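You operate a simulated robot arm through the tools that you are given. There is no shell and no other tool.

Carry out the task below with a simulated robot arm. There is one attempt and no reset: what you move stays moved.

JOB
Wind jack one to about 7 tonnes, then lock and peg it.
Fine: by the hand wheel, switch off; red peg onto the shelf and bolt free first. Advice: hands clear of the pads.

Only the result counts: the job must be done as asked and must still hold three seconds after the hand-in. Knocking over, shifting, dropping, spilling or breaking anything else fails it.

ROBOT AND FRAMES
A 6-joint arm with a two-finger gripper, fixed in place. Base frame: the origin is on the floor under the middle of its stand, x ahead of it, y to its left, z up. Readings come in m, degrees, newtons and seconds.
It reaches about 1.572 m from its shoulder. Its first joint turns from -166.0 to 166.0 degrees. Payload 2.45 kg.
The tool frame sits at the grasp point between the pads (the TCP): z along the fingers, y along the line on which they close. The tips reach 0.02 m beyond it. The gripper opens to 0.14 m; its body begins 0.168 m behind the TCP.
Orientation is that of the tool frame in the base frame, as a unit quaternion [x, y, z, w]. With the fingers straight down and closing along the base's y, the tool's x points along the base's -x, its y along +y and its z along -z.

CONTROLS
- The arm moves only by the tool move_arm. Its argument "motion" is a list of rows, each a list of 7 numbers: the finger opening in cm, from 0 to 14, then the shift along the base's x, y, z in units of 250 mm (1.0 is 250 mm), then the turn, a rotation vector about the base's x, y, z in units of 120 degrees (1.0 is 120 degrees). In form: [[gripper, x, y, z, rx, ry, rz], ...]. A call has 1 to 20 rows; each row is the pose to reach, as a shift and turn from the pose commanded when the call began. A call with a number of a shift or a turn outside -1 to 1 is refused whole. A row lasts 0.2 s, in which the tool goes at most 0.05 m and 8.6 degrees; a call with a longer step from one row to the next is refused whole, and so is a gripper value outside its range. A pose out of reach is approached as far as the arm can. The call stops where the force on the tool passes 80 N (or 10 N more than at its start, if that is more) or the arm is blocked; 0.2 s more then pass. The fingers move at their own pace (about 0.045 m/s each) and stop on an object; they squeeze with about 21 N. The grip force told is the motor's: it shows also when the fingers shut on nothing. Time passes only in rows, and 0.2 s behind the last, so rows that repeat a pose let the fingers close. The reply holds the time, the measured pose of the TCP, the force on the tool along the base axes, the opening and the grip force, in the units named above and with some noise, with the torque about the TCP (base axes, N m) and any sound that the robot's microphone picked up.
- Cameras (640 x 400 px; columns grow to the right, rows downward): "scene" is fixed at [0.2203, -0.5014, 1.4906]; the picture's right is [0.71, -0.71, 0.00], its down [-0.34, -0.34, -0.88] and it looks along [0.62, 0.62, -0.48] (base axes); focal length 285 px, centre (320, 200). "wrist" rides on the gripper at [0.078, 0.011, -0.209] in the tool frame; the picture's right is [-0.14, 0.99, 0.00], its down [-0.92, -0.13, -0.37] and it looks along [-0.36, -0.05, 0.93] (tool axes); focal length 280 px, centre (320, 200).
- snapshot(camera): a new picture of that camera. It takes no simulated time.
- locate(camera, pixels): for up to 12 pixels [column, row] of the newest picture of that camera ("zoom" is the newest enlarged one), the place [x, y, z] in the base frame of the surface seen there, good to about 0.002 m. It takes no simulated time.
- close_up(camera, box): a new picture of the part [left, top, right, bottom] of that camera's present view, enlarged. It takes no simulated time.
- close_job(): hands the job in; it is judged then, once.

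Open the gripper and draw the arm clear of the work before you hand the job in, unless the task says otherwise.

The tools are called after "Request:" as name(argument=value, ...) on one line, values as JSON. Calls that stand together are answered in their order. move_arm: Moves the arm, as the interface text tells. Its arguments: {"type":"object","properties":{"motion":{"type":"array","items":{"type":"array","items":{"type":"number"}}}},"required":["motion"]} The other tools are called the same way: snapshot (camera) takes a picture; locate (camera, pixels) gives the place of the surface under pixels of a picture; close_up (camera, box) takes an enlarged picture of a part of a camera's view; close_job () hands the job in.

At the start:

```text
time_s: 0.0
eef_pos: [0.6801, 0.1238, 1.3257]
tcp_rot: [0.001, 1.0, 0.0, 0.0]
ft_force: [-0.5, -0.2, 0.0]
torque: [-0.02, -0.01, 0.04]
opening: 0.1399
grasp_force: 0.1
```

scene: 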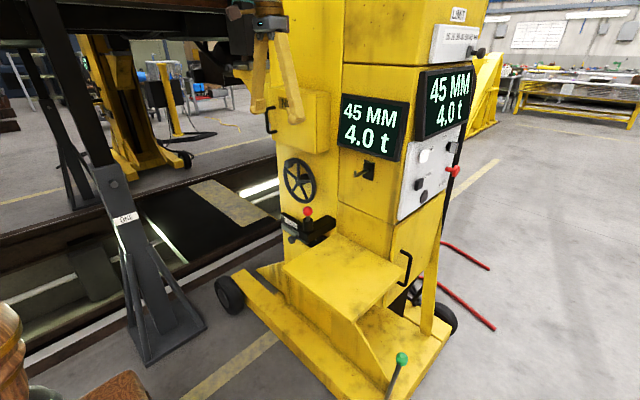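
wrist: 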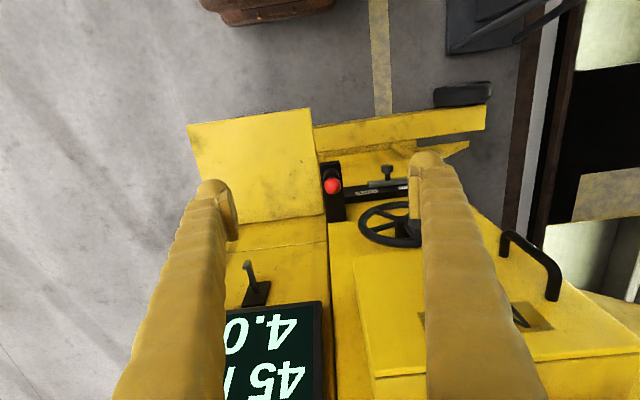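

I start by looking: the scene shows a yellow jack with a display "45 MM 4.0 t", a hand wheel near (299,180), a red peg near (308,211), a switch near (366,168) and a control panel near (430,175). I enlarge these areas.

Request:
close_up(camera="scene", box=[260, 80, 420, 260])

Request:
close_up(camera="scene", box=[380, 0, 540, 240])

Request:
close_up(camera="scene", box=[200, 0, 320, 120])

Request:
close_up(camera="scene", box=[0, 80, 240, 400])

Request:
close_up(camera="wrist", box=[220, 120, 580, 345])

```text
2.22 times, centred on (340, 170) of scene
```

zoom: 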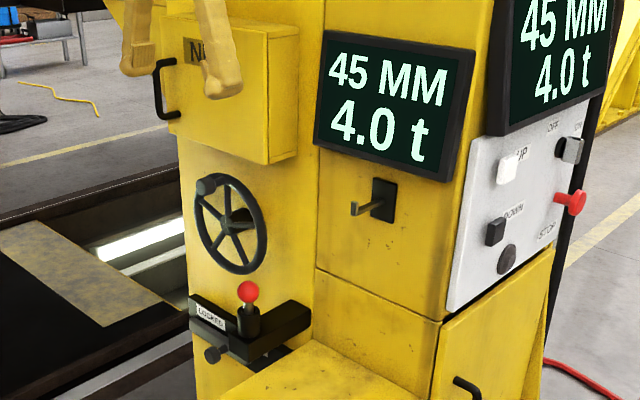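

```text
1.67 times, centred on (460, 120) of scene
```

zoom: 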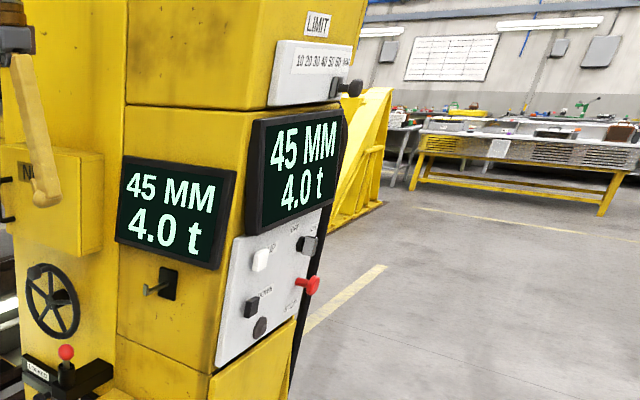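

```text
3.33 times, centred on (260, 60) of scene
```

zoom: 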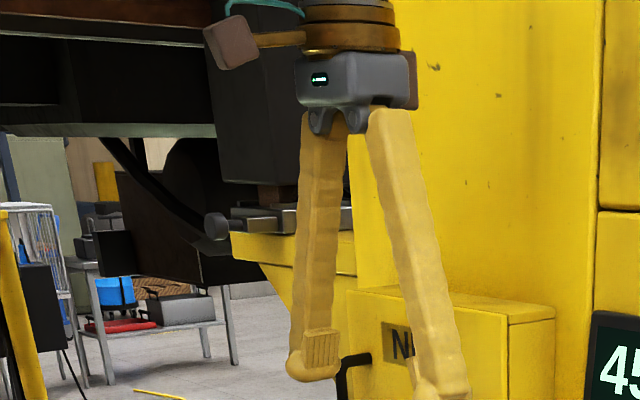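

```text
1.25 times, centred on (120, 240) of scene
```

zoom: 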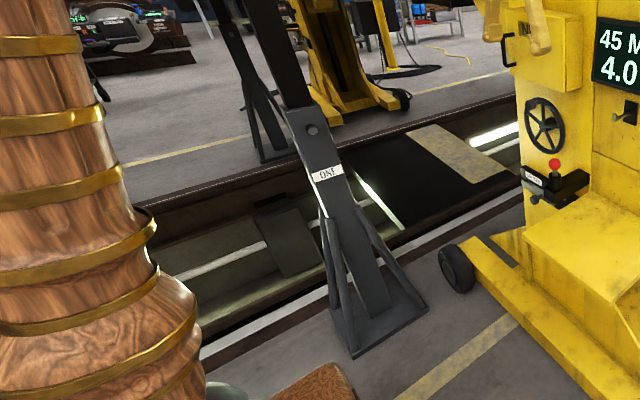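

```text
1.78 times, centred on (400, 232) of wrist
```

zoom: 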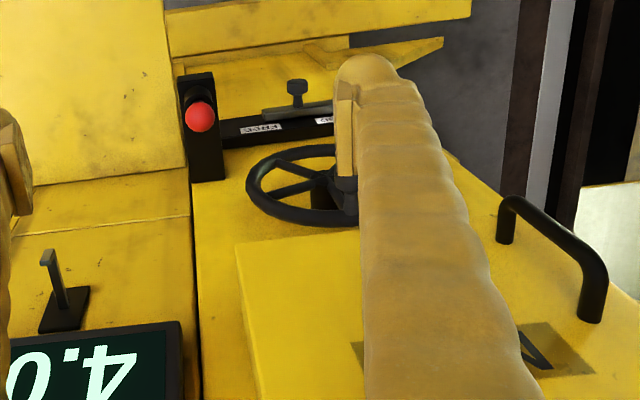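

The wrist close-up shows a bolt with two labels beside the peg, and a cabinet lettered "N…". I locate key points and look at the marks closer.

Request:
close_up(camera="scene", box=[270, 190, 350, 250])

Request:
locate(camera="scene", pixels=[[308, 211], [299, 180], [288, 166], [366, 168], [360, 172], [375, 130], [423, 156], [453, 170], [448, 147], [420, 184], [423, 197], [340, 260]])

Request:
close_up(camera="wrist", box=[310, 130, 430, 220])

Request:
close_up(camera="scene", box=[395, 120, 475, 220])

Request:
close_up(camera="scene", box=[430, 0, 500, 60])

```text
6.67 times, centred on (310, 220) of scene
```

zoom: 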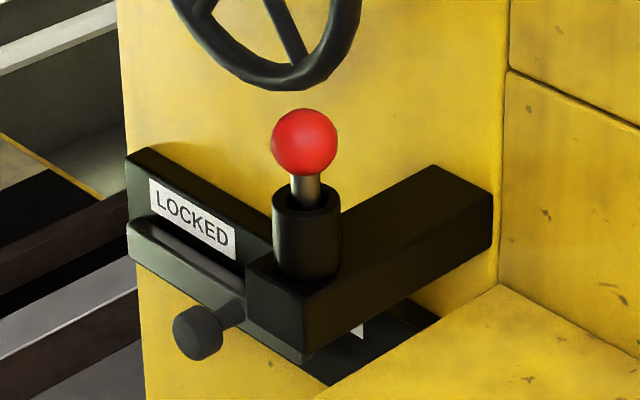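

```text
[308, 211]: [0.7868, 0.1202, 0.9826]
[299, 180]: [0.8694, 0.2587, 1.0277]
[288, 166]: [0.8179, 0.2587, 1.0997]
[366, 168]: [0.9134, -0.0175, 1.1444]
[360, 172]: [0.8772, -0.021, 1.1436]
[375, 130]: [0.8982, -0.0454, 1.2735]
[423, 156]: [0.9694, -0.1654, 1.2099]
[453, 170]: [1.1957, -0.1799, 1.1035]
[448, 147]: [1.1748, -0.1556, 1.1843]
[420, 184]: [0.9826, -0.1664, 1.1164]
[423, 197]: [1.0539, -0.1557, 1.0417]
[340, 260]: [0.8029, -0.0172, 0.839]
```

```text
4.44 times, centred on (370, 175) of wrist
```

zoom: 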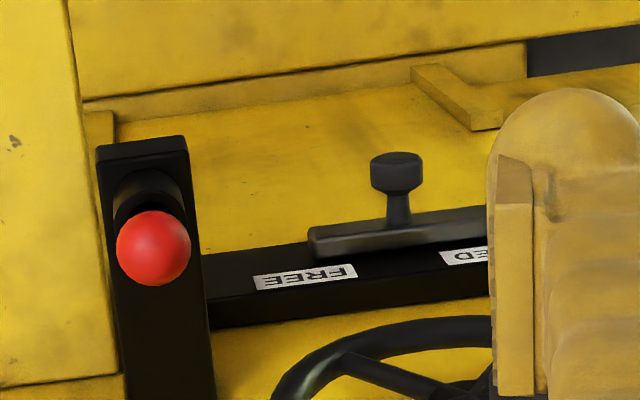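

```text
4.00 times, centred on (435, 170) of scene
```

zoom: 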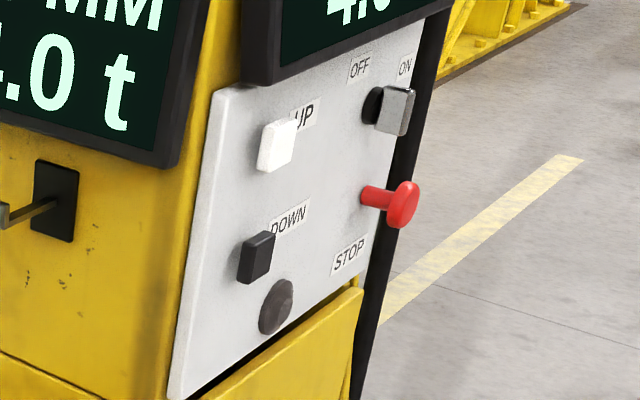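

```text
6.67 times, centred on (465, 30) of scene
```

zoom: 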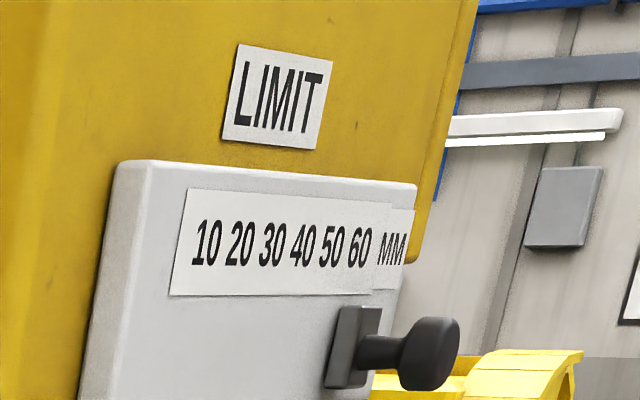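

The bolt at (360,190) of the wrist view has labels FREE and LOCKED, and the peg goes through a black bracket. I turn the gripper to point forward (+x) and draw back for a frontal look at the wheel, bolt and labels.

Request:
move_arm(motion=[[14, -0.06, 0, -0.04, 0, -0.0625, 0], [14, -0.12, 0, -0.08, 0, -0.125, 0], [14, -0.18, 0, -0.12, 0, -0.1875, 0], [14, -0.24, 0, -0.16, 0, -0.25, 0], [14, -0.3, 0, -0.2, 0, -0.3125, 0], [14, -0.36, 0, -0.24, 0, -0.375, 0], [14, -0.42, 0, -0.28, 0, -0.4375, 0], [14, -0.48, 0, -0.32, 0, -0.5, 0], [14, -0.54, 0, -0.36, 0, -0.5625, 0], [14, -0.6, 0, -0.4, 0, -0.625, 0], [14, -0.66, 0, -0.44, 0, -0.6875, 0], [14, -0.72, 0, -0.48, 0, -0.75, 0]])

Request:
snapshot(camera="wrist")

Request:
snapshot(camera="scene")

```text
time_s: 2.6
eef_pos: [0.5564, 0.174, 1.3149]
tcp_rot: [0.002, 0.711, -0.002, 0.703]
ft_force: [0.1, -0.1, -0.3]
torque: [0.0, 0.03, 0.0]
opening: 0.14
grasp_force: 0.1
out of reach, approached as far as the arm can: row 10, 11, 12
```

```text
taken
```

wrist: 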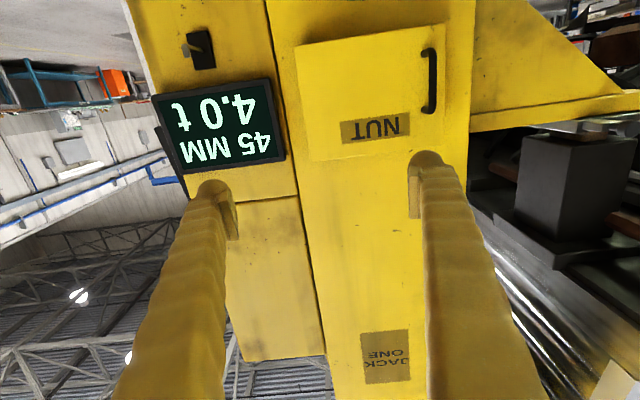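

```text
taken
```

scene: 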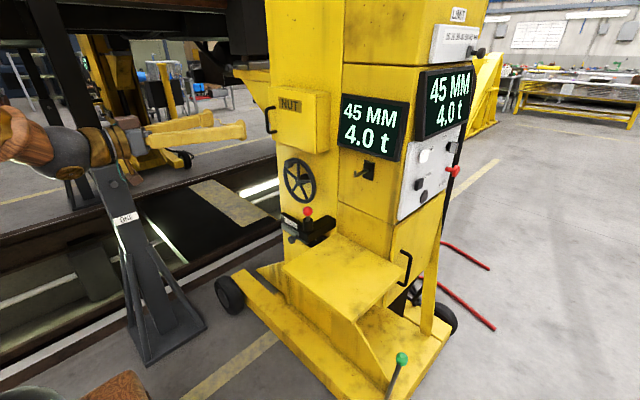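

The plate reads "JACK ONE" and the display shows 45 MM / 4.0 t. I locate surfaces around the wheel, peg, cabinet and shelf in the now unobstructed scene view.

Request:
close_up(camera="scene", box=[265, 140, 345, 250])

Request:
locate(camera="zoom", pixels=[[320, 200]])

Request:
locate(camera="scene", pixels=[[300, 280], [340, 240], [385, 285], [345, 310], [290, 268], [340, 315], [395, 290], [335, 238], [350, 280], [275, 90], [328, 100], [328, 150]])

```text
3.64 times, centred on (305, 195) of scene
```

zoom: 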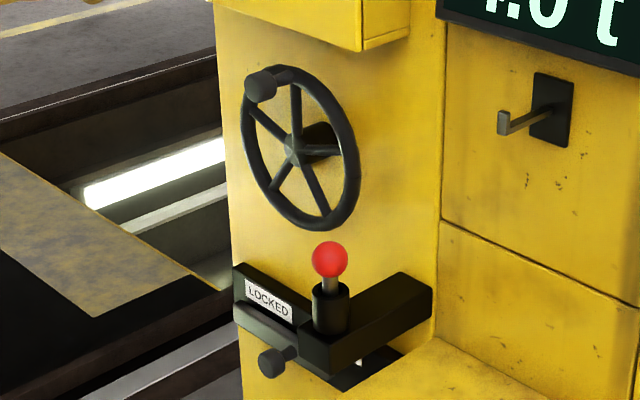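

```text
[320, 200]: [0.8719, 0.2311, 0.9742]
```

```text
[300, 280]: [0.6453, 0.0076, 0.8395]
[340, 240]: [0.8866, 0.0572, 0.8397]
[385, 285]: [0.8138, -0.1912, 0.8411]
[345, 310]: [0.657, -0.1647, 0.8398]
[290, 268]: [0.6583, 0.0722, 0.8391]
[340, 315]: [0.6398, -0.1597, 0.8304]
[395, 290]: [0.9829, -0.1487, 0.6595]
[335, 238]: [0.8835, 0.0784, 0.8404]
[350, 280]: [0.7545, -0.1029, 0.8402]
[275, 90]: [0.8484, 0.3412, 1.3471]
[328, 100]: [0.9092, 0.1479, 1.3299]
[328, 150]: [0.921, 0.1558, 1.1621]
```

The shelf is flat at z≈0.840, x 0.65–0.88, y −0.17–0.08. I now locate wheel, peg, bracket, bolt and hook details in the enlarged picture.

Request:
locate(camera="zoom", pixels=[[260, 85], [292, 150], [296, 75], [320, 225], [355, 165], [248, 140], [330, 258], [329, 285], [330, 315], [270, 362], [265, 330], [500, 122]])

Request:
locate(camera="zoom", pixels=[[405, 290], [340, 340], [310, 345], [245, 275], [285, 292], [250, 350], [335, 100], [360, 30], [240, 20], [300, 300], [330, 365], [370, 355]])

```text
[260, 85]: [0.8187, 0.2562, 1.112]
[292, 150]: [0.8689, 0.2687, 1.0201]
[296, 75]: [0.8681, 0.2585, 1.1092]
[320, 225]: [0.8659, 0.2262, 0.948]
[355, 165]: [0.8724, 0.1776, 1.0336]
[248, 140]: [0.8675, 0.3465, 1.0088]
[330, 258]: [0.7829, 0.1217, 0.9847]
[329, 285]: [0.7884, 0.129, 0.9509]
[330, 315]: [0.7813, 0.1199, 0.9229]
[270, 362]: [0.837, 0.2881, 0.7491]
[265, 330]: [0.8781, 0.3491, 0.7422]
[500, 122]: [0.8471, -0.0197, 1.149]
```

```text
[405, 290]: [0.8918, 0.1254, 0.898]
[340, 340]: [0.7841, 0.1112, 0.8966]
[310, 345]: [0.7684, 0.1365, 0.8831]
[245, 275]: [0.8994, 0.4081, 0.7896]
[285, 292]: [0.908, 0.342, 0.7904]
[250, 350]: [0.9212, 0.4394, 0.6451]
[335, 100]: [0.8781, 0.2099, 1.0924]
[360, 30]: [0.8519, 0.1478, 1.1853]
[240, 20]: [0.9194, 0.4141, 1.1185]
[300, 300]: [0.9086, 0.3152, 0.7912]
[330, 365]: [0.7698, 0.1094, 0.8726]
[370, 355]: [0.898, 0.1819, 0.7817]
```

The bolt seems to lie lower (z≈0.77) than the peg bracket (z≈0.88). I locate nearby obstacles (the grey stand, beam) before moving for a frontal look.

Request:
locate(camera="scene", pixels=[[112, 180], [125, 220], [165, 300], [145, 350], [200, 325], [60, 100], [120, 385], [30, 392], [398, 360], [180, 25], [270, 75], [250, 90]])

Request:
close_up(camera="scene", box=[180, 0, 340, 120])

```text
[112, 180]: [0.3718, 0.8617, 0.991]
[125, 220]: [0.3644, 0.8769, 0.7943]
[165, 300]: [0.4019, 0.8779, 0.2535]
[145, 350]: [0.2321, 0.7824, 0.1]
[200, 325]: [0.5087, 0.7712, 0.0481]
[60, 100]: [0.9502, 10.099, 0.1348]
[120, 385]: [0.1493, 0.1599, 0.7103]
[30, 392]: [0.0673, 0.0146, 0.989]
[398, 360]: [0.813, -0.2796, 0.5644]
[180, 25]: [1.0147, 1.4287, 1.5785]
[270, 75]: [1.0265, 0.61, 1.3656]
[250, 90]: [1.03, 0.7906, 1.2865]
```

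```text
3.33 times, centred on (260, 60) of scene
```

zoom: 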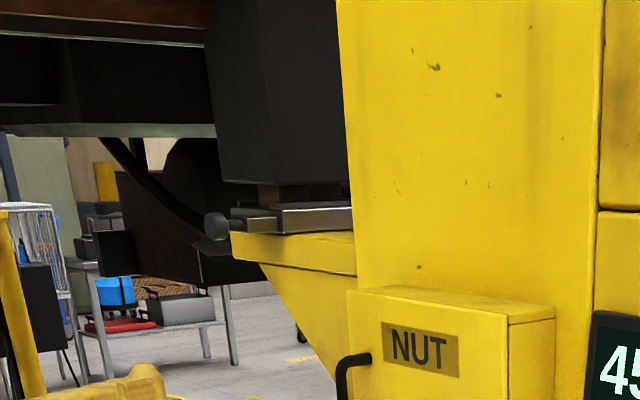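

The stand is well away (y≈0.86) and the load pad is at y>0.5. I tilt to 45° down-forward and lower to view the bolt and peg from the front.

Request:
move_arm(motion=[[14, 0.05, 0, -0.1, 0, 0.0625, 0], [14, 0.1, 0, -0.2, 0, 0.125, 0], [14, 0.15, 0, -0.3, 0, 0.1875, 0], [14, 0.2, 0, -0.4, 0, 0.25, 0], [14, 0.25, 0, -0.5, 0, 0.3125, 0], [14, 0.3, 0, -0.6, 0, 0.375, 0], [14, 0.3, 0, -0.7, 0, 0.375, 0], [14, 0.3, 0, -0.8, 0, 0.375, 0]])

Request:
snapshot(camera="wrist")

Request:
snapshot(camera="scene")

```text
time_s: 4.4
eef_pos: [0.6326, 0.1739, 1.1121]
tcp_rot: [0.0, 0.924, 0.0, 0.383]
ft_force: [-0.9, 0.7, -0.3]
torque: [0.01, 0.01, 0.02]
opening: 0.1402
grasp_force: 0.1
```

```text
taken
```

wrist: 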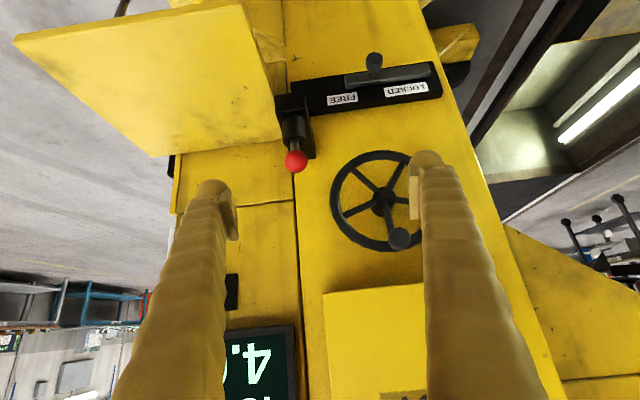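

```text
taken
```

scene: 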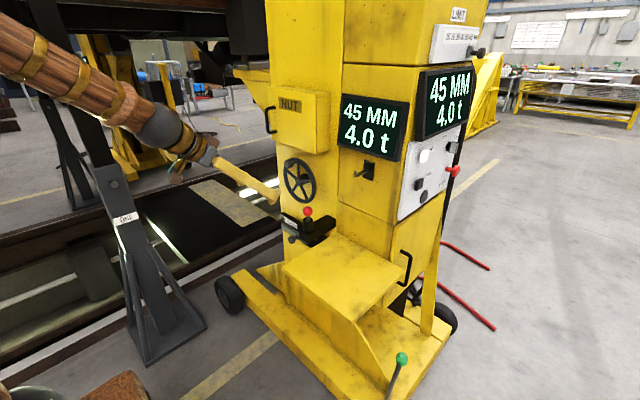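

This frontal view (rotated 180°) shows the bolt housing with knob at (374,65), labels FREE (342,100) and LOCKED (405,90), peg at (295,160). I enlarge and locate these.

Request:
close_up(camera="wrist", box=[260, 30, 460, 180])

Request:
locate(camera="zoom", pixels=[[364, 98], [365, 130], [290, 160], [530, 130], [262, 225], [465, 190], [265, 330], [110, 410], [95, 300], [130, 250], [100, 200], [550, 110]])

Request:
locate(camera="wrist", pixels=[[382, 203], [399, 238], [335, 205], [385, 152], [425, 205], [382, 246], [362, 230], [374, 60], [346, 80], [430, 68], [342, 100], [405, 90]])

```text
2.67 times, centred on (360, 105) of wrist
```

zoom: 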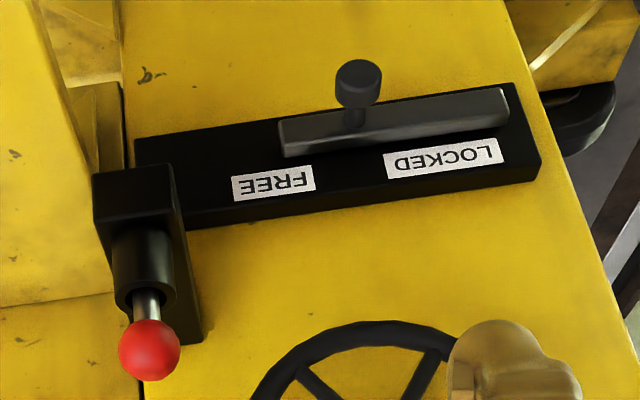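

```text
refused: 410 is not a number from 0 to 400
```

```text
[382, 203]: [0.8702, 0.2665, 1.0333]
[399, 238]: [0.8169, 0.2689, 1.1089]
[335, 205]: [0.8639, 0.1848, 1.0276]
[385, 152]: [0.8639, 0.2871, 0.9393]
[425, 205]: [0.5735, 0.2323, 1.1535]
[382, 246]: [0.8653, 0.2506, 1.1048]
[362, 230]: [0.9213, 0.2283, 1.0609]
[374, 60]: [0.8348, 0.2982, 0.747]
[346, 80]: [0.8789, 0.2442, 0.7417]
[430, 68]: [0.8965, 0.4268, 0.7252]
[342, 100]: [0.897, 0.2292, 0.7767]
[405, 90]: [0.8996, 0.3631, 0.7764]
```

The bolt bar spans y≈0.24–0.42 (over LOCKED) with its knob at (0.835,0.298,0.747). Before touching anything, I go around to view the OFF/ON switch panel on the −y side.

Request:
move_arm(motion=[[14, -0.02, -0.14, 0.08, 0, 0, 0], [14, -0.04, -0.28, 0.16, 0, 0, 0], [14, -0.06, -0.42, 0.24, 0, 0, 0], [14, -0.08, -0.56, 0.32, 0, 0, 0], [14, -0.1, -0.7, 0.4, 0, 0, 0], [14, -0.12, -0.84, 0.48, 0, 0, 0], [14, -0.12, -1.0, 0.52, 0, 0, 0]])

Request:
move_arm(motion=[[14, 0.05, -0.14, 0, 0, 0, 0.06], [14, 0.1, -0.28, 0, 0, 0, 0.12], [14, 0.15, -0.42, 0, 0, 0, 0.18], [14, 0.2, -0.56, 0, 0, 0, 0.24], [14, 0.25, -0.7, 0, 0, 0, 0.3], [14, 0.3, -0.84, 0, 0, 0, 0.36], [14, 0.35, -1.0, 0, 0, 0, 0.42], [14, 0.45, -1.0, 0, 0, 0, 0.48], [14, 0.55, -1.0, 0, 0, 0, 0.5]])

Request:
snapshot(camera="wrist")

Request:
snapshot(camera="scene")

```text
time_s: 6.0
eef_pos: [0.6045, -0.0763, 1.2411]
tcp_rot: [0.0, 0.924, 0.0, 0.383]
ft_force: [0.1, -0.4, 0.2]
torque: [0.01, 0.0, -0.01]
opening: 0.1399
grasp_force: 0.1
```

```text
time_s: 8.0
eef_pos: [0.7387, -0.326, 1.2435]
tcp_rot: [-0.463, 0.8, 0.191, 0.331]
ft_force: [-0.1, 0.1, 0.4]
torque: [-0.09, -0.01, -0.03]
opening: 0.1402
grasp_force: 0.0
```

```text
taken
```

wrist: 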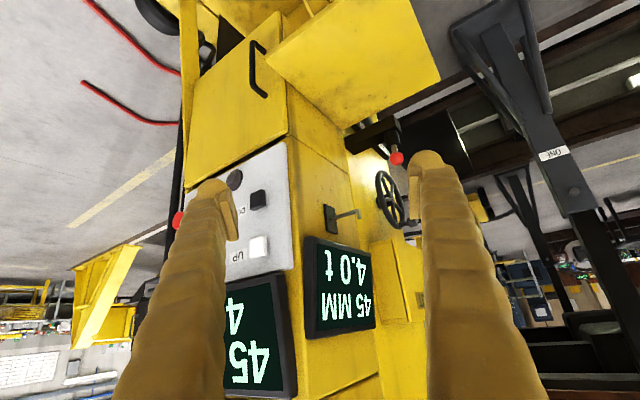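

```text
taken
```

scene: 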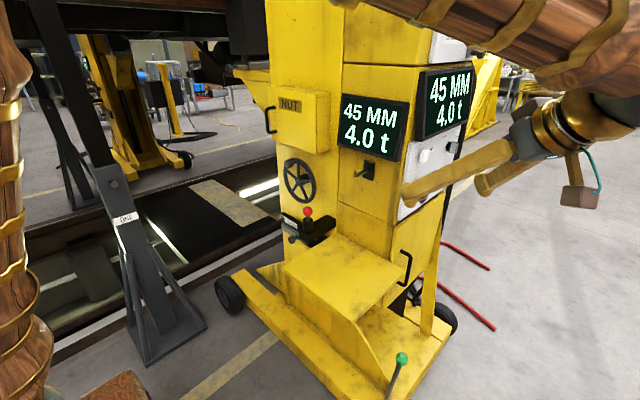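

The fingers hide part of the panel. I shift further toward −y/+x and turn more so the switch comes between the fingers.

Request:
move_arm(motion=[[14, 0.1, -0.12, 0.02, 0, 0, 0.04], [14, 0.2, -0.24, 0.04, 0, 0, 0.08], [14, 0.32, -0.36, 0.06, 0, 0, 0.12], [14, 0.46, -0.48, 0.08, 0, 0, 0.16], [14, 0.6, -0.6, 0.1, 0, 0, 0.2], [14, 0.75, -0.7, 0.1, 0, 0, 0.24], [14, 0.9, -0.75, 0.1, 0, 0, 0.25]])

Request:
snapshot(camera="wrist")

```text
time_s: 9.6
eef_pos: [0.9006, -0.4518, 1.2102]
tcp_rot: [-0.648, 0.662, 0.254, 0.279]
ft_force: [-0.5, 0.3, 0.8]
torque: [0.02, 0.01, -0.03]
opening: 0.1398
grasp_force: 0.1
out of reach, approached as far as the arm can: row 5, 6, 7
```

```text
taken
```

wrist: 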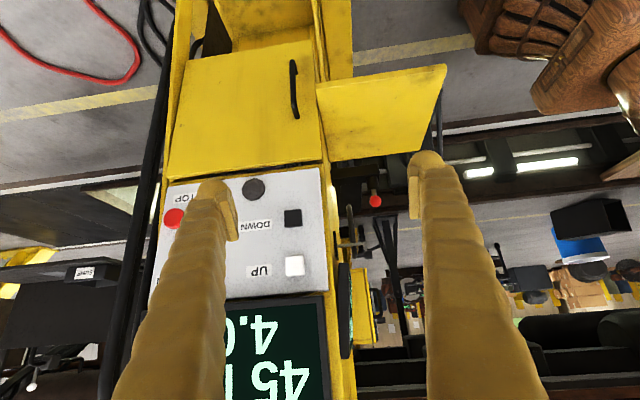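

The switch is still behind the left finger; I yaw back 25° so it moves to the middle of the picture.

Request:
move_arm(motion=[[14, 0, 0, 0.05, 0, 0, -0.05], [14, 0, 0, 0.1, 0, 0, -0.1], [14, 0, 0, 0.1, 0, 0, -0.15], [14, 0, 0, 0.1, 0, 0, -0.2]])

Request:
snapshot(camera="wrist")

```text
time_s: 10.6
eef_pos: [0.9038, -0.4509, 1.2351]
tcp_rot: [-0.502, 0.776, 0.208, 0.321]
ft_force: [-0.5, -0.6, 0.1]
torque: [0.07, 0.0, 0.0]
opening: 0.1399
grasp_force: 0.1
```

```text
taken
```

wrist: 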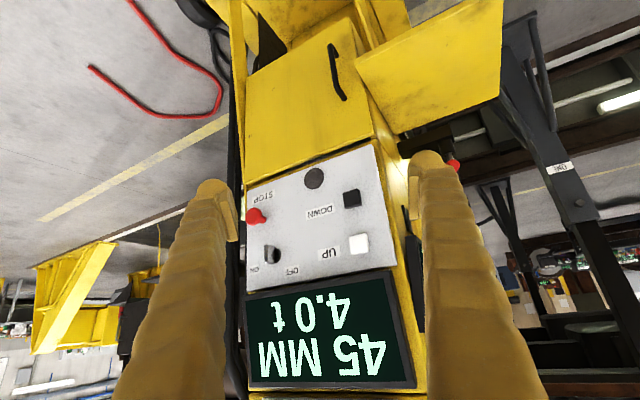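

Now the switch is visible at about (272,255) in the wrist picture. I enlarge it and the panel.

Request:
close_up(camera="wrist", box=[235, 165, 395, 285])

Request:
close_up(camera="wrist", box=[240, 225, 310, 285])

Request:
locate(camera="wrist", pixels=[[272, 255], [254, 268], [292, 272], [266, 256], [255, 215], [285, 240]])

```text
3.33 times, centred on (315, 225) of wrist
```

zoom: 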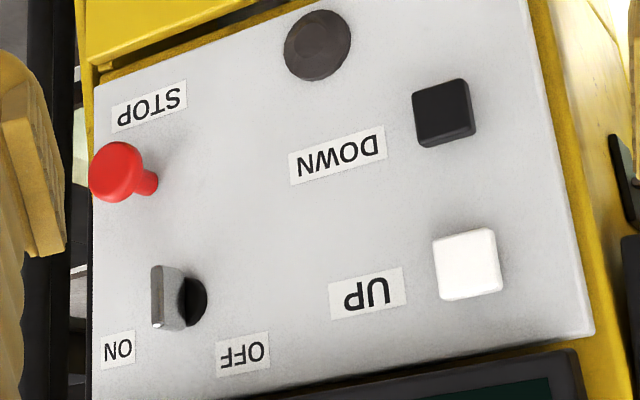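

```text
6.67 times, centred on (275, 255) of wrist
```

zoom: 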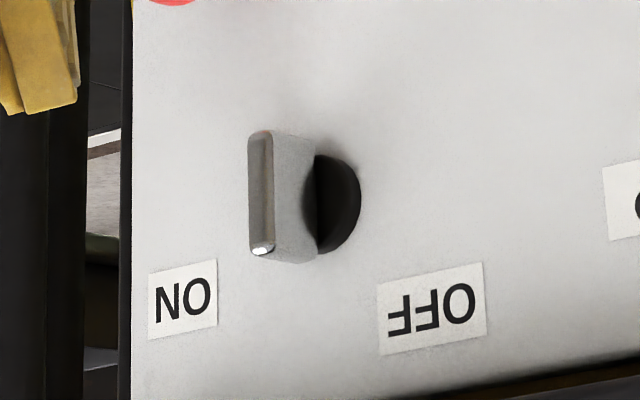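

```text
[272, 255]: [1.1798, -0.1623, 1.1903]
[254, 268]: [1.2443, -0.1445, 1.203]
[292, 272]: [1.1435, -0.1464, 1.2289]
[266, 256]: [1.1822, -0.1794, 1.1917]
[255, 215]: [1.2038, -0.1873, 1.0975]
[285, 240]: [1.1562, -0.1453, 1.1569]
```

The handle bar stands off the panel with a white mark at its upper end; I measure its direction by locating its two ends and the disc.

Request:
locate(camera="zoom", pixels=[[256, 140], [267, 140], [255, 200], [267, 200], [256, 243], [266, 243], [300, 145], [300, 250], [345, 165], [345, 240], [182, 300], [430, 308]])

```text
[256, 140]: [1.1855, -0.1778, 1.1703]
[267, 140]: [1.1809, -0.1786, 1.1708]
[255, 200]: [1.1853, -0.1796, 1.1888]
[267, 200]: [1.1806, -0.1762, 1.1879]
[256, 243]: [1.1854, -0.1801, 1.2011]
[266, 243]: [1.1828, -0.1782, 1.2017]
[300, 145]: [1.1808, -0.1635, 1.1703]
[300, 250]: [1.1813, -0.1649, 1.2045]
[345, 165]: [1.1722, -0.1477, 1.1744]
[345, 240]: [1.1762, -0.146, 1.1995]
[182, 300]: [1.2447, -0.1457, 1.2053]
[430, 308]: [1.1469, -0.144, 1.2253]
```

The handle is upright, nearest to OFF (OFF label at −43°, ON at +74° from it), and the lamp at (316,178) is dark, so the switch reads OFF. I swing back to the front of the jack to take out the peg.

Request:
move_arm(motion=[[14, -0.15, 0, 0, 0, 0, -0.061], [14, -0.3, 0.05, 0, 0, 0, -0.122], [14, -0.45, 0.12, 0, 0, 0, -0.183], [14, -0.6, 0.22, 0, 0, 0, -0.244], [14, -0.75, 0.34, 0, 0, 0, -0.305], [14, -0.9, 0.46, 0, 0, 0, -0.366], [14, -1.0, 0.6, 0, 0, 0, -0.427], [14, -1.0, 0.75, 0, 0, 0, -0.488], [14, -1.0, 0.9, 0, 0, 0, -0.548]])

Request:
snapshot(camera="wrist")

```text
time_s: 12.6
eef_pos: [0.6624, -0.2312, 1.2216]
tcp_rot: [0.002, 0.928, 0.006, 0.373]
ft_force: [-0.1, 0.2, -0.6]
torque: [0.05, 0.01, 0.04]
opening: 0.1399
grasp_force: 0.1
```

```text
taken
```

wrist: 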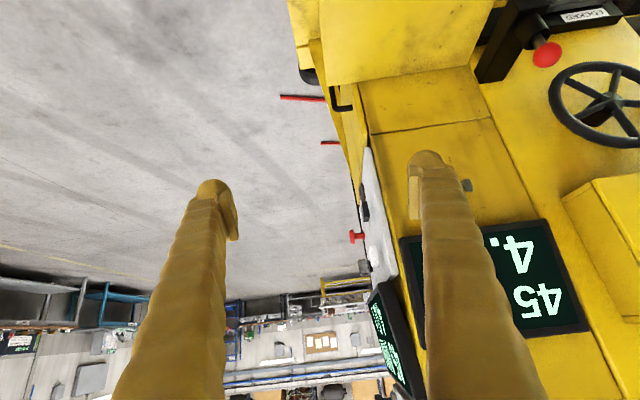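

The arm is back in front of the jack at 45° pitch. I move over in +y toward the peg, staying about 0.13 m in front of it.

Request:
move_arm(motion=[[14, -0.02, 0.18, -0.02, 0, 0, 0], [14, -0.02, 0.36, -0.06, 0, 0, 0], [14, -0.02, 0.54, -0.12, 0, 0, 0], [14, -0.02, 0.72, -0.18, 0, 0, 0], [14, -0.02, 0.9, -0.24, 0, 0, 0], [14, -0.02, 1.0, -0.3, 0, 0, 0]])

Request:
move_arm(motion=[[10, 0.0, 0.15, -0.06, 0, 0, 0], [8, 0.0, 0.3, -0.12, 0, 0, 0], [7, 0.0, 0.45, -0.2, 0, 0, 0]])

Request:
snapshot(camera="wrist")

```text
time_s: 14.0
eef_pos: [0.6505, 0.0247, 1.1616]
tcp_rot: [-0.002, 0.924, 0.001, 0.382]
ft_force: [-1.0, 0.7, 0.4]
torque: [0.03, -0.01, 0.02]
opening: 0.1401
grasp_force: 0.1
```

```text
time_s: 14.8
eef_pos: [0.6501, 0.1357, 1.1085]
tcp_rot: [-0.003, 0.924, 0.001, 0.383]
ft_force: [-0.8, 0.4, -0.1]
torque: [-0.02, 0.0, 0.03]
opening: 0.0723
grasp_force: 0.1
```

```text
taken
```

wrist: 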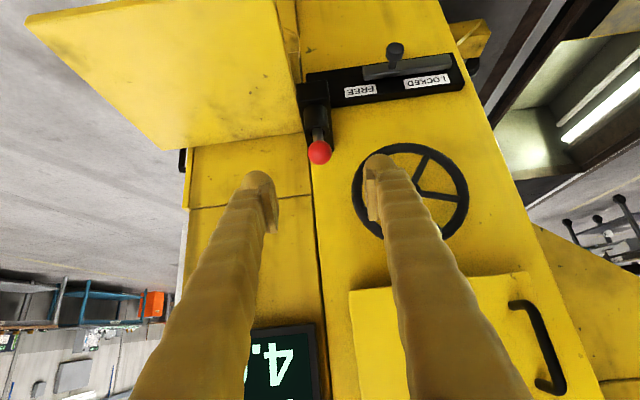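

The peg's red ball is at (320,152), between the open fingers. I locate the ball, its edges and the boss from this side.

Request:
close_up(camera="wrist", box=[280, 70, 360, 170])

Request:
locate(camera="wrist", pixels=[[320, 152], [311, 152], [329, 152], [320, 161], [320, 144], [318, 134], [317, 120], [315, 105], [304, 92], [322, 86], [262, 180], [375, 165]])

```text
4.00 times, centred on (320, 120) of wrist
```

zoom: 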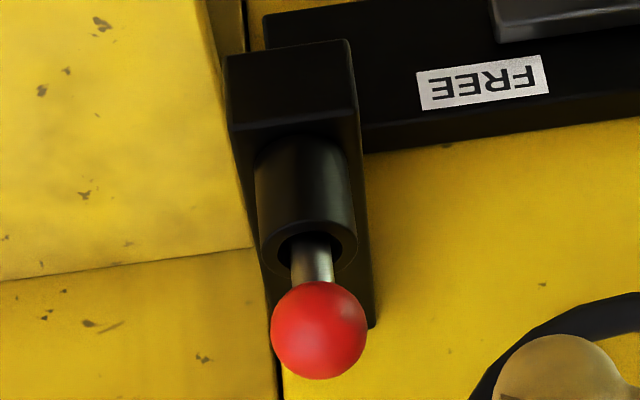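

```text
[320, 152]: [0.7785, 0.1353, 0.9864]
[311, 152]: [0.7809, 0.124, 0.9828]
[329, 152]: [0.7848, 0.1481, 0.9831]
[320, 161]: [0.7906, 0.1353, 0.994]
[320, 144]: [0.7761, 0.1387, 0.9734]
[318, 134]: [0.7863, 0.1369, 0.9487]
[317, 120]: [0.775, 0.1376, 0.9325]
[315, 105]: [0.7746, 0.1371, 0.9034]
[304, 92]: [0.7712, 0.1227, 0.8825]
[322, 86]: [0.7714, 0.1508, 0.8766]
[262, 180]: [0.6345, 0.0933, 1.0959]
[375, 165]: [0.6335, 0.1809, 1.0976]
```

Ball centre is about (0.7925, 0.135, 0.977), radius ≈0.0165, stem ≈14 mm. I go in along the tool axis with the fingers open 6 cm, stopping just short of the centre.

Request:
move_arm(motion=[[6, 0.12, 0.0, -0.11, 0, 0, 0], [6, 0.24, -0.003, -0.22, 0, 0, 0], [6, 0.36, -0.004, -0.33, 0, 0, 0], [6, 0.46, -0.004, -0.42, 0, 0, 0], [6, 0.552, -0.004, -0.505, 0, 0, 0], [6, 0.552, -0.004, -0.505, 0, 0, 0]])

Request:
snapshot(camera="wrist")

Request:
close_up(camera="scene", box=[250, 150, 370, 250])

```text
time_s: 16.2
eef_pos: [0.7876, 0.1352, 0.9814]
tcp_rot: [-0.002, 0.923, 0.0, 0.384]
ft_force: [0.3, -0.8, 0.0]
torque: [0.04, -0.01, -0.04]
opening: 0.0605
grasp_force: 0.1
```

```text
taken
```

wrist: 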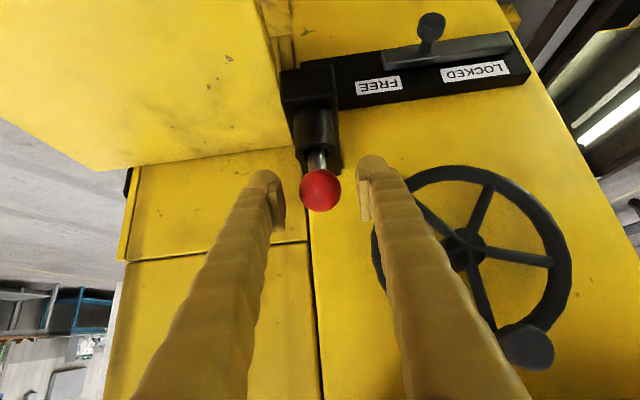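

```text
4.00 times, centred on (310, 200) of scene
```

zoom: 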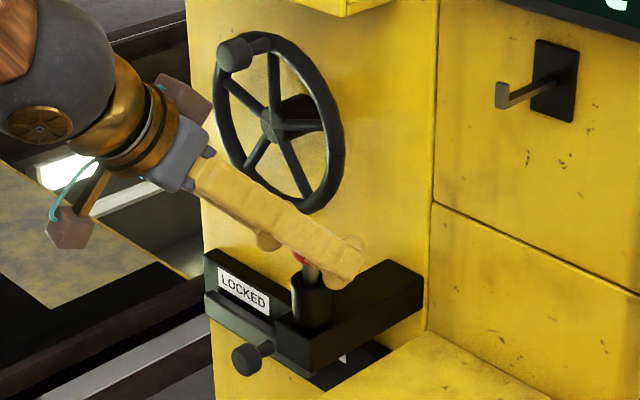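

The ball (320,190) is at the grasp point between the pads. I close the fingers on it.

Request:
move_arm(motion=[[4, 0, 0, 0, 0, 0, 0], [2, 0, 0, 0, 0, 0, 0], [2, 0, 0, 0, 0, 0, 0], [2, 0, 0, 0, 0, 0, 0]])

Request:
snapshot(camera="wrist")

```text
time_s: 17.2
eef_pos: [0.7865, 0.1352, 0.9821]
tcp_rot: [-0.002, 0.924, 0.001, 0.383]
ft_force: [1.1, -1.4, 3.9]
torque: [-0.18, -0.08, -0.03]
opening: 0.0346
grasp_force: 20.8
```

```text
taken
```

wrist: 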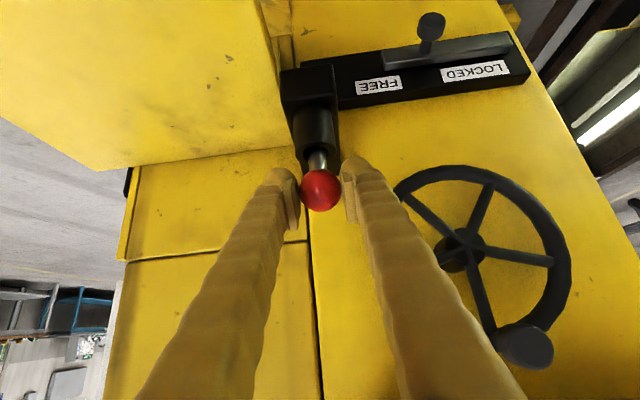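

The grip holds at 34.6 mm (the ball). I lift straight up slowly, about 5 cm first.

Request:
move_arm(motion=[[2, 0, 0, 0.03, 0, 0, 0], [2, 0, 0, 0.07, 0, 0, 0], [2, 0, 0, 0.11, 0, 0, 0], [2, 0, 0, 0.16, 0, 0, 0], [2, 0, 0, 0.2, 0, 0, 0]])

Request:
close_up(camera="scene", box=[250, 150, 370, 250])

Request:
snapshot(camera="wrist")

```text
time_s: 18.4
eef_pos: [0.7881, 0.1342, 1.0335]
tcp_rot: [-0.002, 0.924, 0.001, 0.383]
ft_force: [0.3, 0.8, -1.1]
torque: [0.01, 0.01, -0.01]
opening: 0.0331
grasp_force: 20.7
```

```text
4.00 times, centred on (310, 200) of scene
```

zoom: 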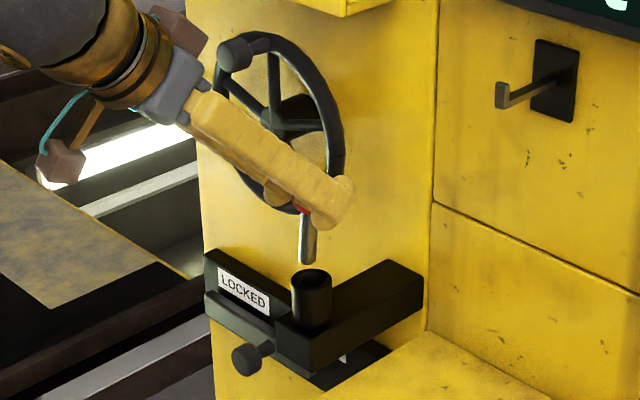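

```text
taken
```

wrist: 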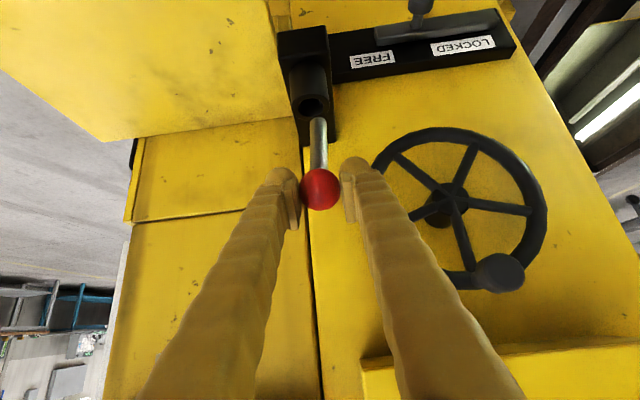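

The peg is already clear of the boss. I check its length and bottom end.

Request:
close_up(camera="wrist", box=[270, 60, 370, 220])

Request:
locate(camera="zoom", pixels=[[320, 155], [320, 165], [325, 200], [320, 245], [325, 320], [305, 110]])

Request:
close_up(camera="scene", box=[290, 190, 330, 225])

Request:
locate(camera="scene", pixels=[[307, 205], [307, 210], [307, 214], [307, 215]])

```text
2.50 times, centred on (320, 140) of wrist
```

zoom: 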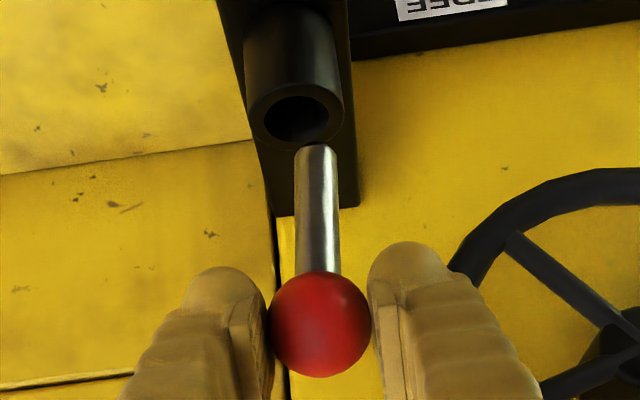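

```text
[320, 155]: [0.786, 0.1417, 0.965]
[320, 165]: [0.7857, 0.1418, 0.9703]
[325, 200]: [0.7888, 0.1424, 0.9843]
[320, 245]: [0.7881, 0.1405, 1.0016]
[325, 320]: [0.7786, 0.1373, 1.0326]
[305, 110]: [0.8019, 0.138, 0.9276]
```

```text
11.43 times, centred on (310, 208) of scene
```

zoom: 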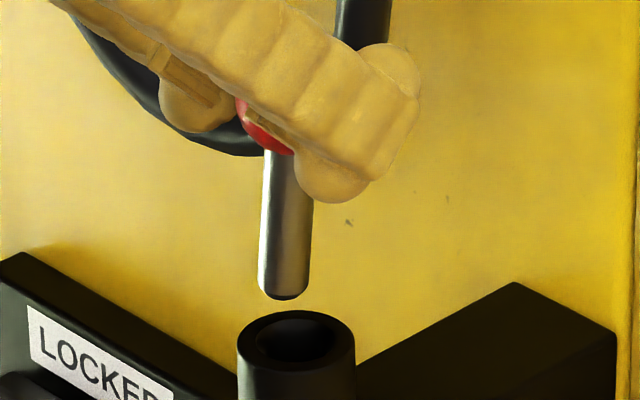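

```text
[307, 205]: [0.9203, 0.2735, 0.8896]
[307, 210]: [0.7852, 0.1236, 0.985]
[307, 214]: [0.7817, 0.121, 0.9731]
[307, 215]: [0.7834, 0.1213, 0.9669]
```

The peg stem ends about 65 mm below the ball centre and has a flat-looking end. I lift a bit more, carry it over the shelf to about (0.74, −0.06), and lower to a few cm above it.

Request:
move_arm(motion=[[2, 0, 0, 0.08, 0, 0, 0], [2, -0.02, -0.06, 0.14, 0, 0, 0], [2, -0.06, -0.18, 0.14, 0, 0, 0], [2, -0.1, -0.32, 0.12, 0, 0, 0], [2, -0.14, -0.46, 0.08, 0, 0, 0], [2, -0.18, -0.6, 0.02, 0, 0, 0], [2, -0.19, -0.72, -0.08, 0, 0, 0], [2, -0.19, -0.78, -0.2, 0, 0, 0], [2, -0.19, -0.78, -0.32, 0, 0, 0], [2, -0.19, -0.78, -0.4, 0, 0, 0], [2, -0.19, -0.78, -0.4, 0, 0, 0]])

Request:
snapshot(camera="wrist")

Request:
close_up(camera="scene", box=[270, 190, 430, 320])

```text
time_s: 20.8
eef_pos: [0.739, -0.0598, 0.9339]
tcp_rot: [-0.002, 0.924, 0.001, 0.383]
ft_force: [0.0, -0.5, -1.1]
torque: [0.01, 0.01, -0.03]
opening: 0.0331
grasp_force: 20.7
out of reach, approached as far as the arm can: row 6
```

```text
taken
```

wrist: 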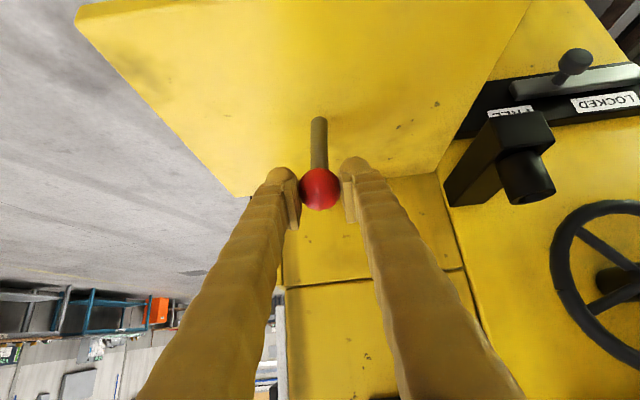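

```text
3.08 times, centred on (350, 255) of scene
```

zoom: 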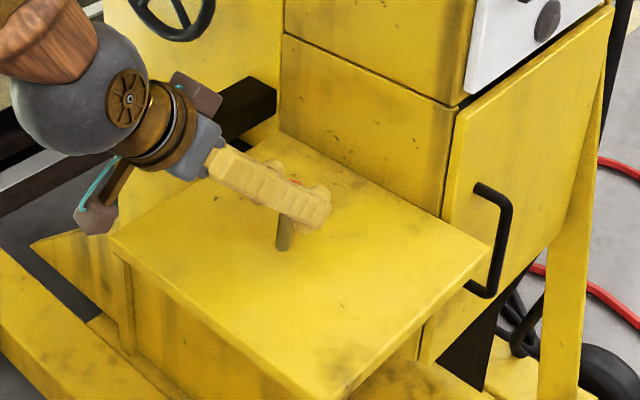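

The peg hangs above the shelf, bottom about 2 cm over it. I lower in small steps (to ~2 mm above), then read forces.

Request:
locate(camera="wrist", pixels=[[320, 119], [320, 122], [320, 140], [320, 114], [320, 188]])

Request:
move_arm(motion=[[2, 0, 0, -0.03, 0, 0, 0], [2, 0, 0, -0.06, 0, 0, 0], [2, 0, 0, -0.072, 0, 0, 0], [2, 0, 0, -0.072, 0, 0, 0]])

Request:
close_up(camera="wrist", box=[260, 90, 380, 220])

```text
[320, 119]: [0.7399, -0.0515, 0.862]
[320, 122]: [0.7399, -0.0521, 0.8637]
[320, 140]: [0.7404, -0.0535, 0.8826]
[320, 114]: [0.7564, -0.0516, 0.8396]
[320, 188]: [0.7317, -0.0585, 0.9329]
```

```text
time_s: 21.8
eef_pos: [0.74, -0.0592, 0.9173]
tcp_rot: [-0.002, 0.924, 0.0, 0.383]
ft_force: [3.6, -2.3, 12.2]
torque: [-0.18, -0.36, -0.06]
opening: 0.0329
grasp_force: 20.9
```

```text
3.08 times, centred on (320, 155) of wrist
```

zoom: 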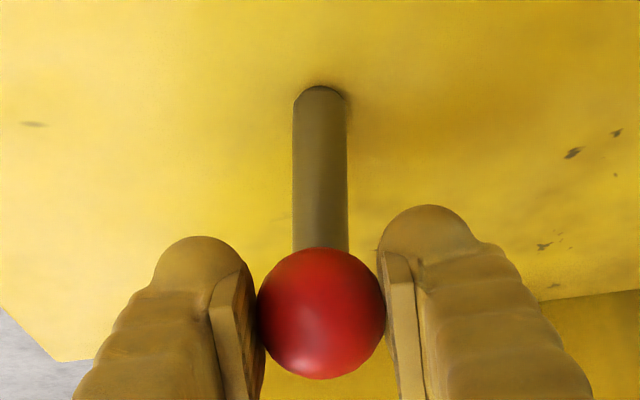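

Contact with the shelf shows as 12 N upward at z=0.917. I ease up 1 mm and open the fingers only slightly (to ~4.2 cm) to test whether the peg stands.

Request:
move_arm(motion=[[2, 0, 0, 0.005, 0, 0, 0], [2, 0, 0, 0.005, 0, 0, 0]])

Request:
move_arm(motion=[[3.6, 0, 0, 0, 0, 0, 0], [3.8, 0, 0, 0, 0, 0, 0], [4.0, 0, 0, 0, 0, 0, 0], [4.2, 0, 0, 0, 0, 0, 0]])

Request:
close_up(camera="wrist", box=[260, 90, 380, 220])

Request:
close_up(camera="scene", box=[310, 220, 390, 285])

```text
time_s: 22.4
eef_pos: [0.7389, -0.0596, 0.9176]
tcp_rot: [-0.002, 0.924, 0.0, 0.382]
ft_force: [-0.8, 0.5, -2.2]
torque: [0.0, -0.01, 0.0]
opening: 0.0325
grasp_force: 20.5
```

```text
time_s: 23.4
eef_pos: [0.7405, -0.0609, 0.9177]
tcp_rot: [-0.002, 0.924, 0.001, 0.383]
ft_force: [0.0, 0.0, -0.3]
torque: [0.0, 0.01, -0.01]
opening: 0.0422
grasp_force: 0.0
```

```text
3.08 times, centred on (320, 155) of wrist
```

zoom: 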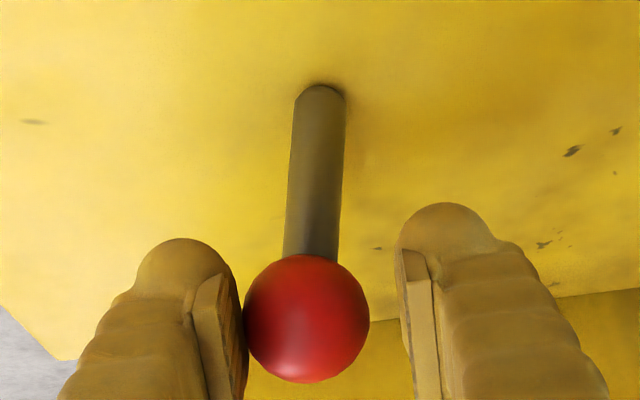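

```text
6.15 times, centred on (350, 252) of scene
```

zoom: 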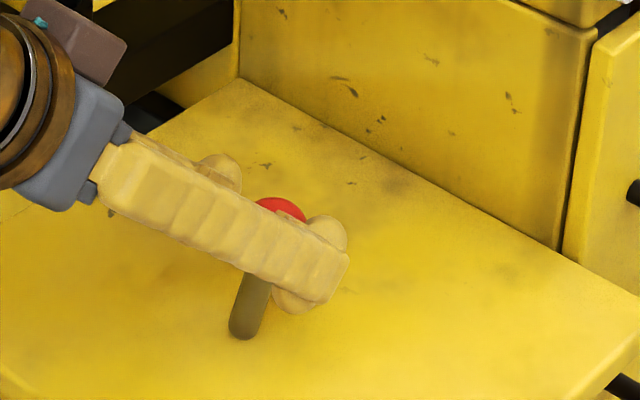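

The peg leans against the −y finger rather than standing freely, so I will lay it down instead. I re-grip, lift slightly and shift 5 cm toward the shelf's middle (−x).

Request:
move_arm(motion=[[3.0, 0, 0, 0, 0, 0, 0], [2, 0, 0, 0, 0, 0, 0], [2, 0, 0, 0, 0, 0, 0], [2, 0, 0, 0.06, 0, 0, 0], [2, -0.06, 0.02, 0.1, 0, 0, 0], [2, -0.13, 0.04, 0.1, 0, 0, 0], [2, -0.2, 0.06, 0.1, 0, 0, 0], [2, -0.2, 0.06, 0.05, 0, 0, 0], [2, -0.2, 0.06, 0.02, 0, 0, 0], [2, -0.2, 0.06, 0.02, 0, 0, 0]])

Request:
close_up(camera="wrist", box=[260, 90, 380, 220])

Request:
close_up(camera="scene", box=[290, 220, 390, 300])

```text
time_s: 25.6
eef_pos: [0.6909, -0.044, 0.9221]
tcp_rot: [-0.001, 0.924, 0.0, 0.383]
ft_force: [0.7, 0.0, -0.8]
torque: [-0.02, 0.01, 0.01]
opening: 0.0321
grasp_force: 21.2
```

```text
3.08 times, centred on (320, 155) of wrist
```

zoom: 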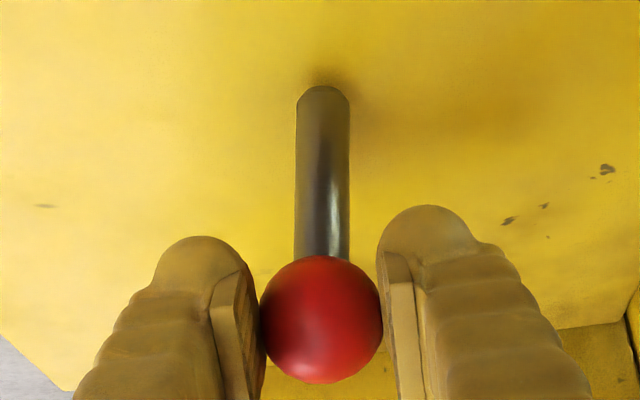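

```text
5.00 times, centred on (340, 260) of scene
```

zoom: 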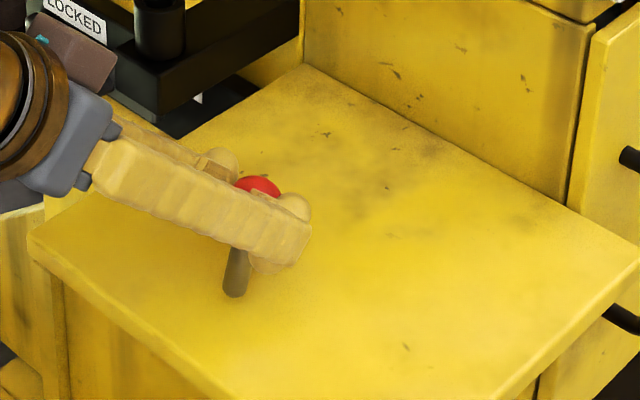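

The peg hangs ~5 mm above the shelf at x=0.69. I now lay it over along an arc: the ball moves +x and down while the tool pitches, with the stem end pivoting on the shelf.

Request:
move_arm(motion=[[2, 0.07, 0, -0.022, 0, 0.0417, 0], [2, 0.137, 0, -0.046, 0, 0.0833, 0], [2, 0.196, 0, -0.086, 0, 0.125, 0]])

Request:
close_up(camera="wrist", box=[220, 50, 420, 240])

Request:
close_up(camera="scene", box=[290, 220, 390, 300])

```text
time_s: 26.4
eef_pos: [0.7262, -0.0383, 0.9104]
tcp_rot: [-0.003, 0.955, 0.014, 0.296]
ft_force: [3.6, -2.8, 13.7]
torque: [0.03, -0.23, -0.06]
opening: 0.0321
grasp_force: 21.4
out of reach, approached as far as the arm can: row 2, 3
```

```text
2.11 times, centred on (320, 145) of wrist
```

zoom: 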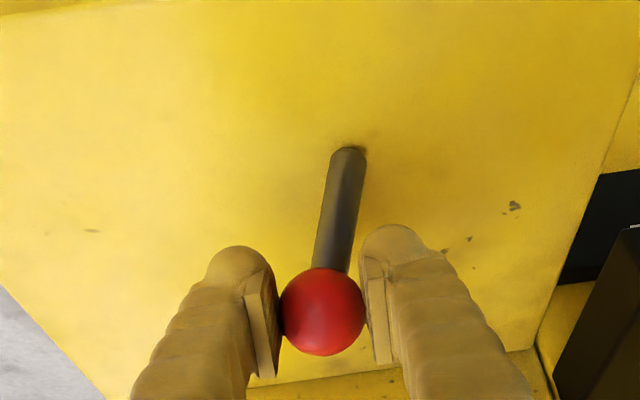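

```text
5.00 times, centred on (340, 260) of scene
```

zoom: 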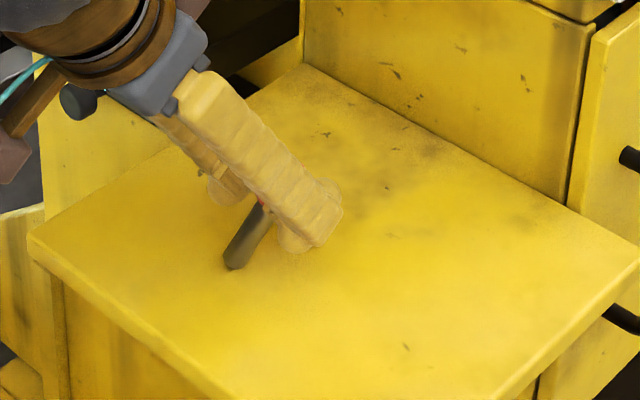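

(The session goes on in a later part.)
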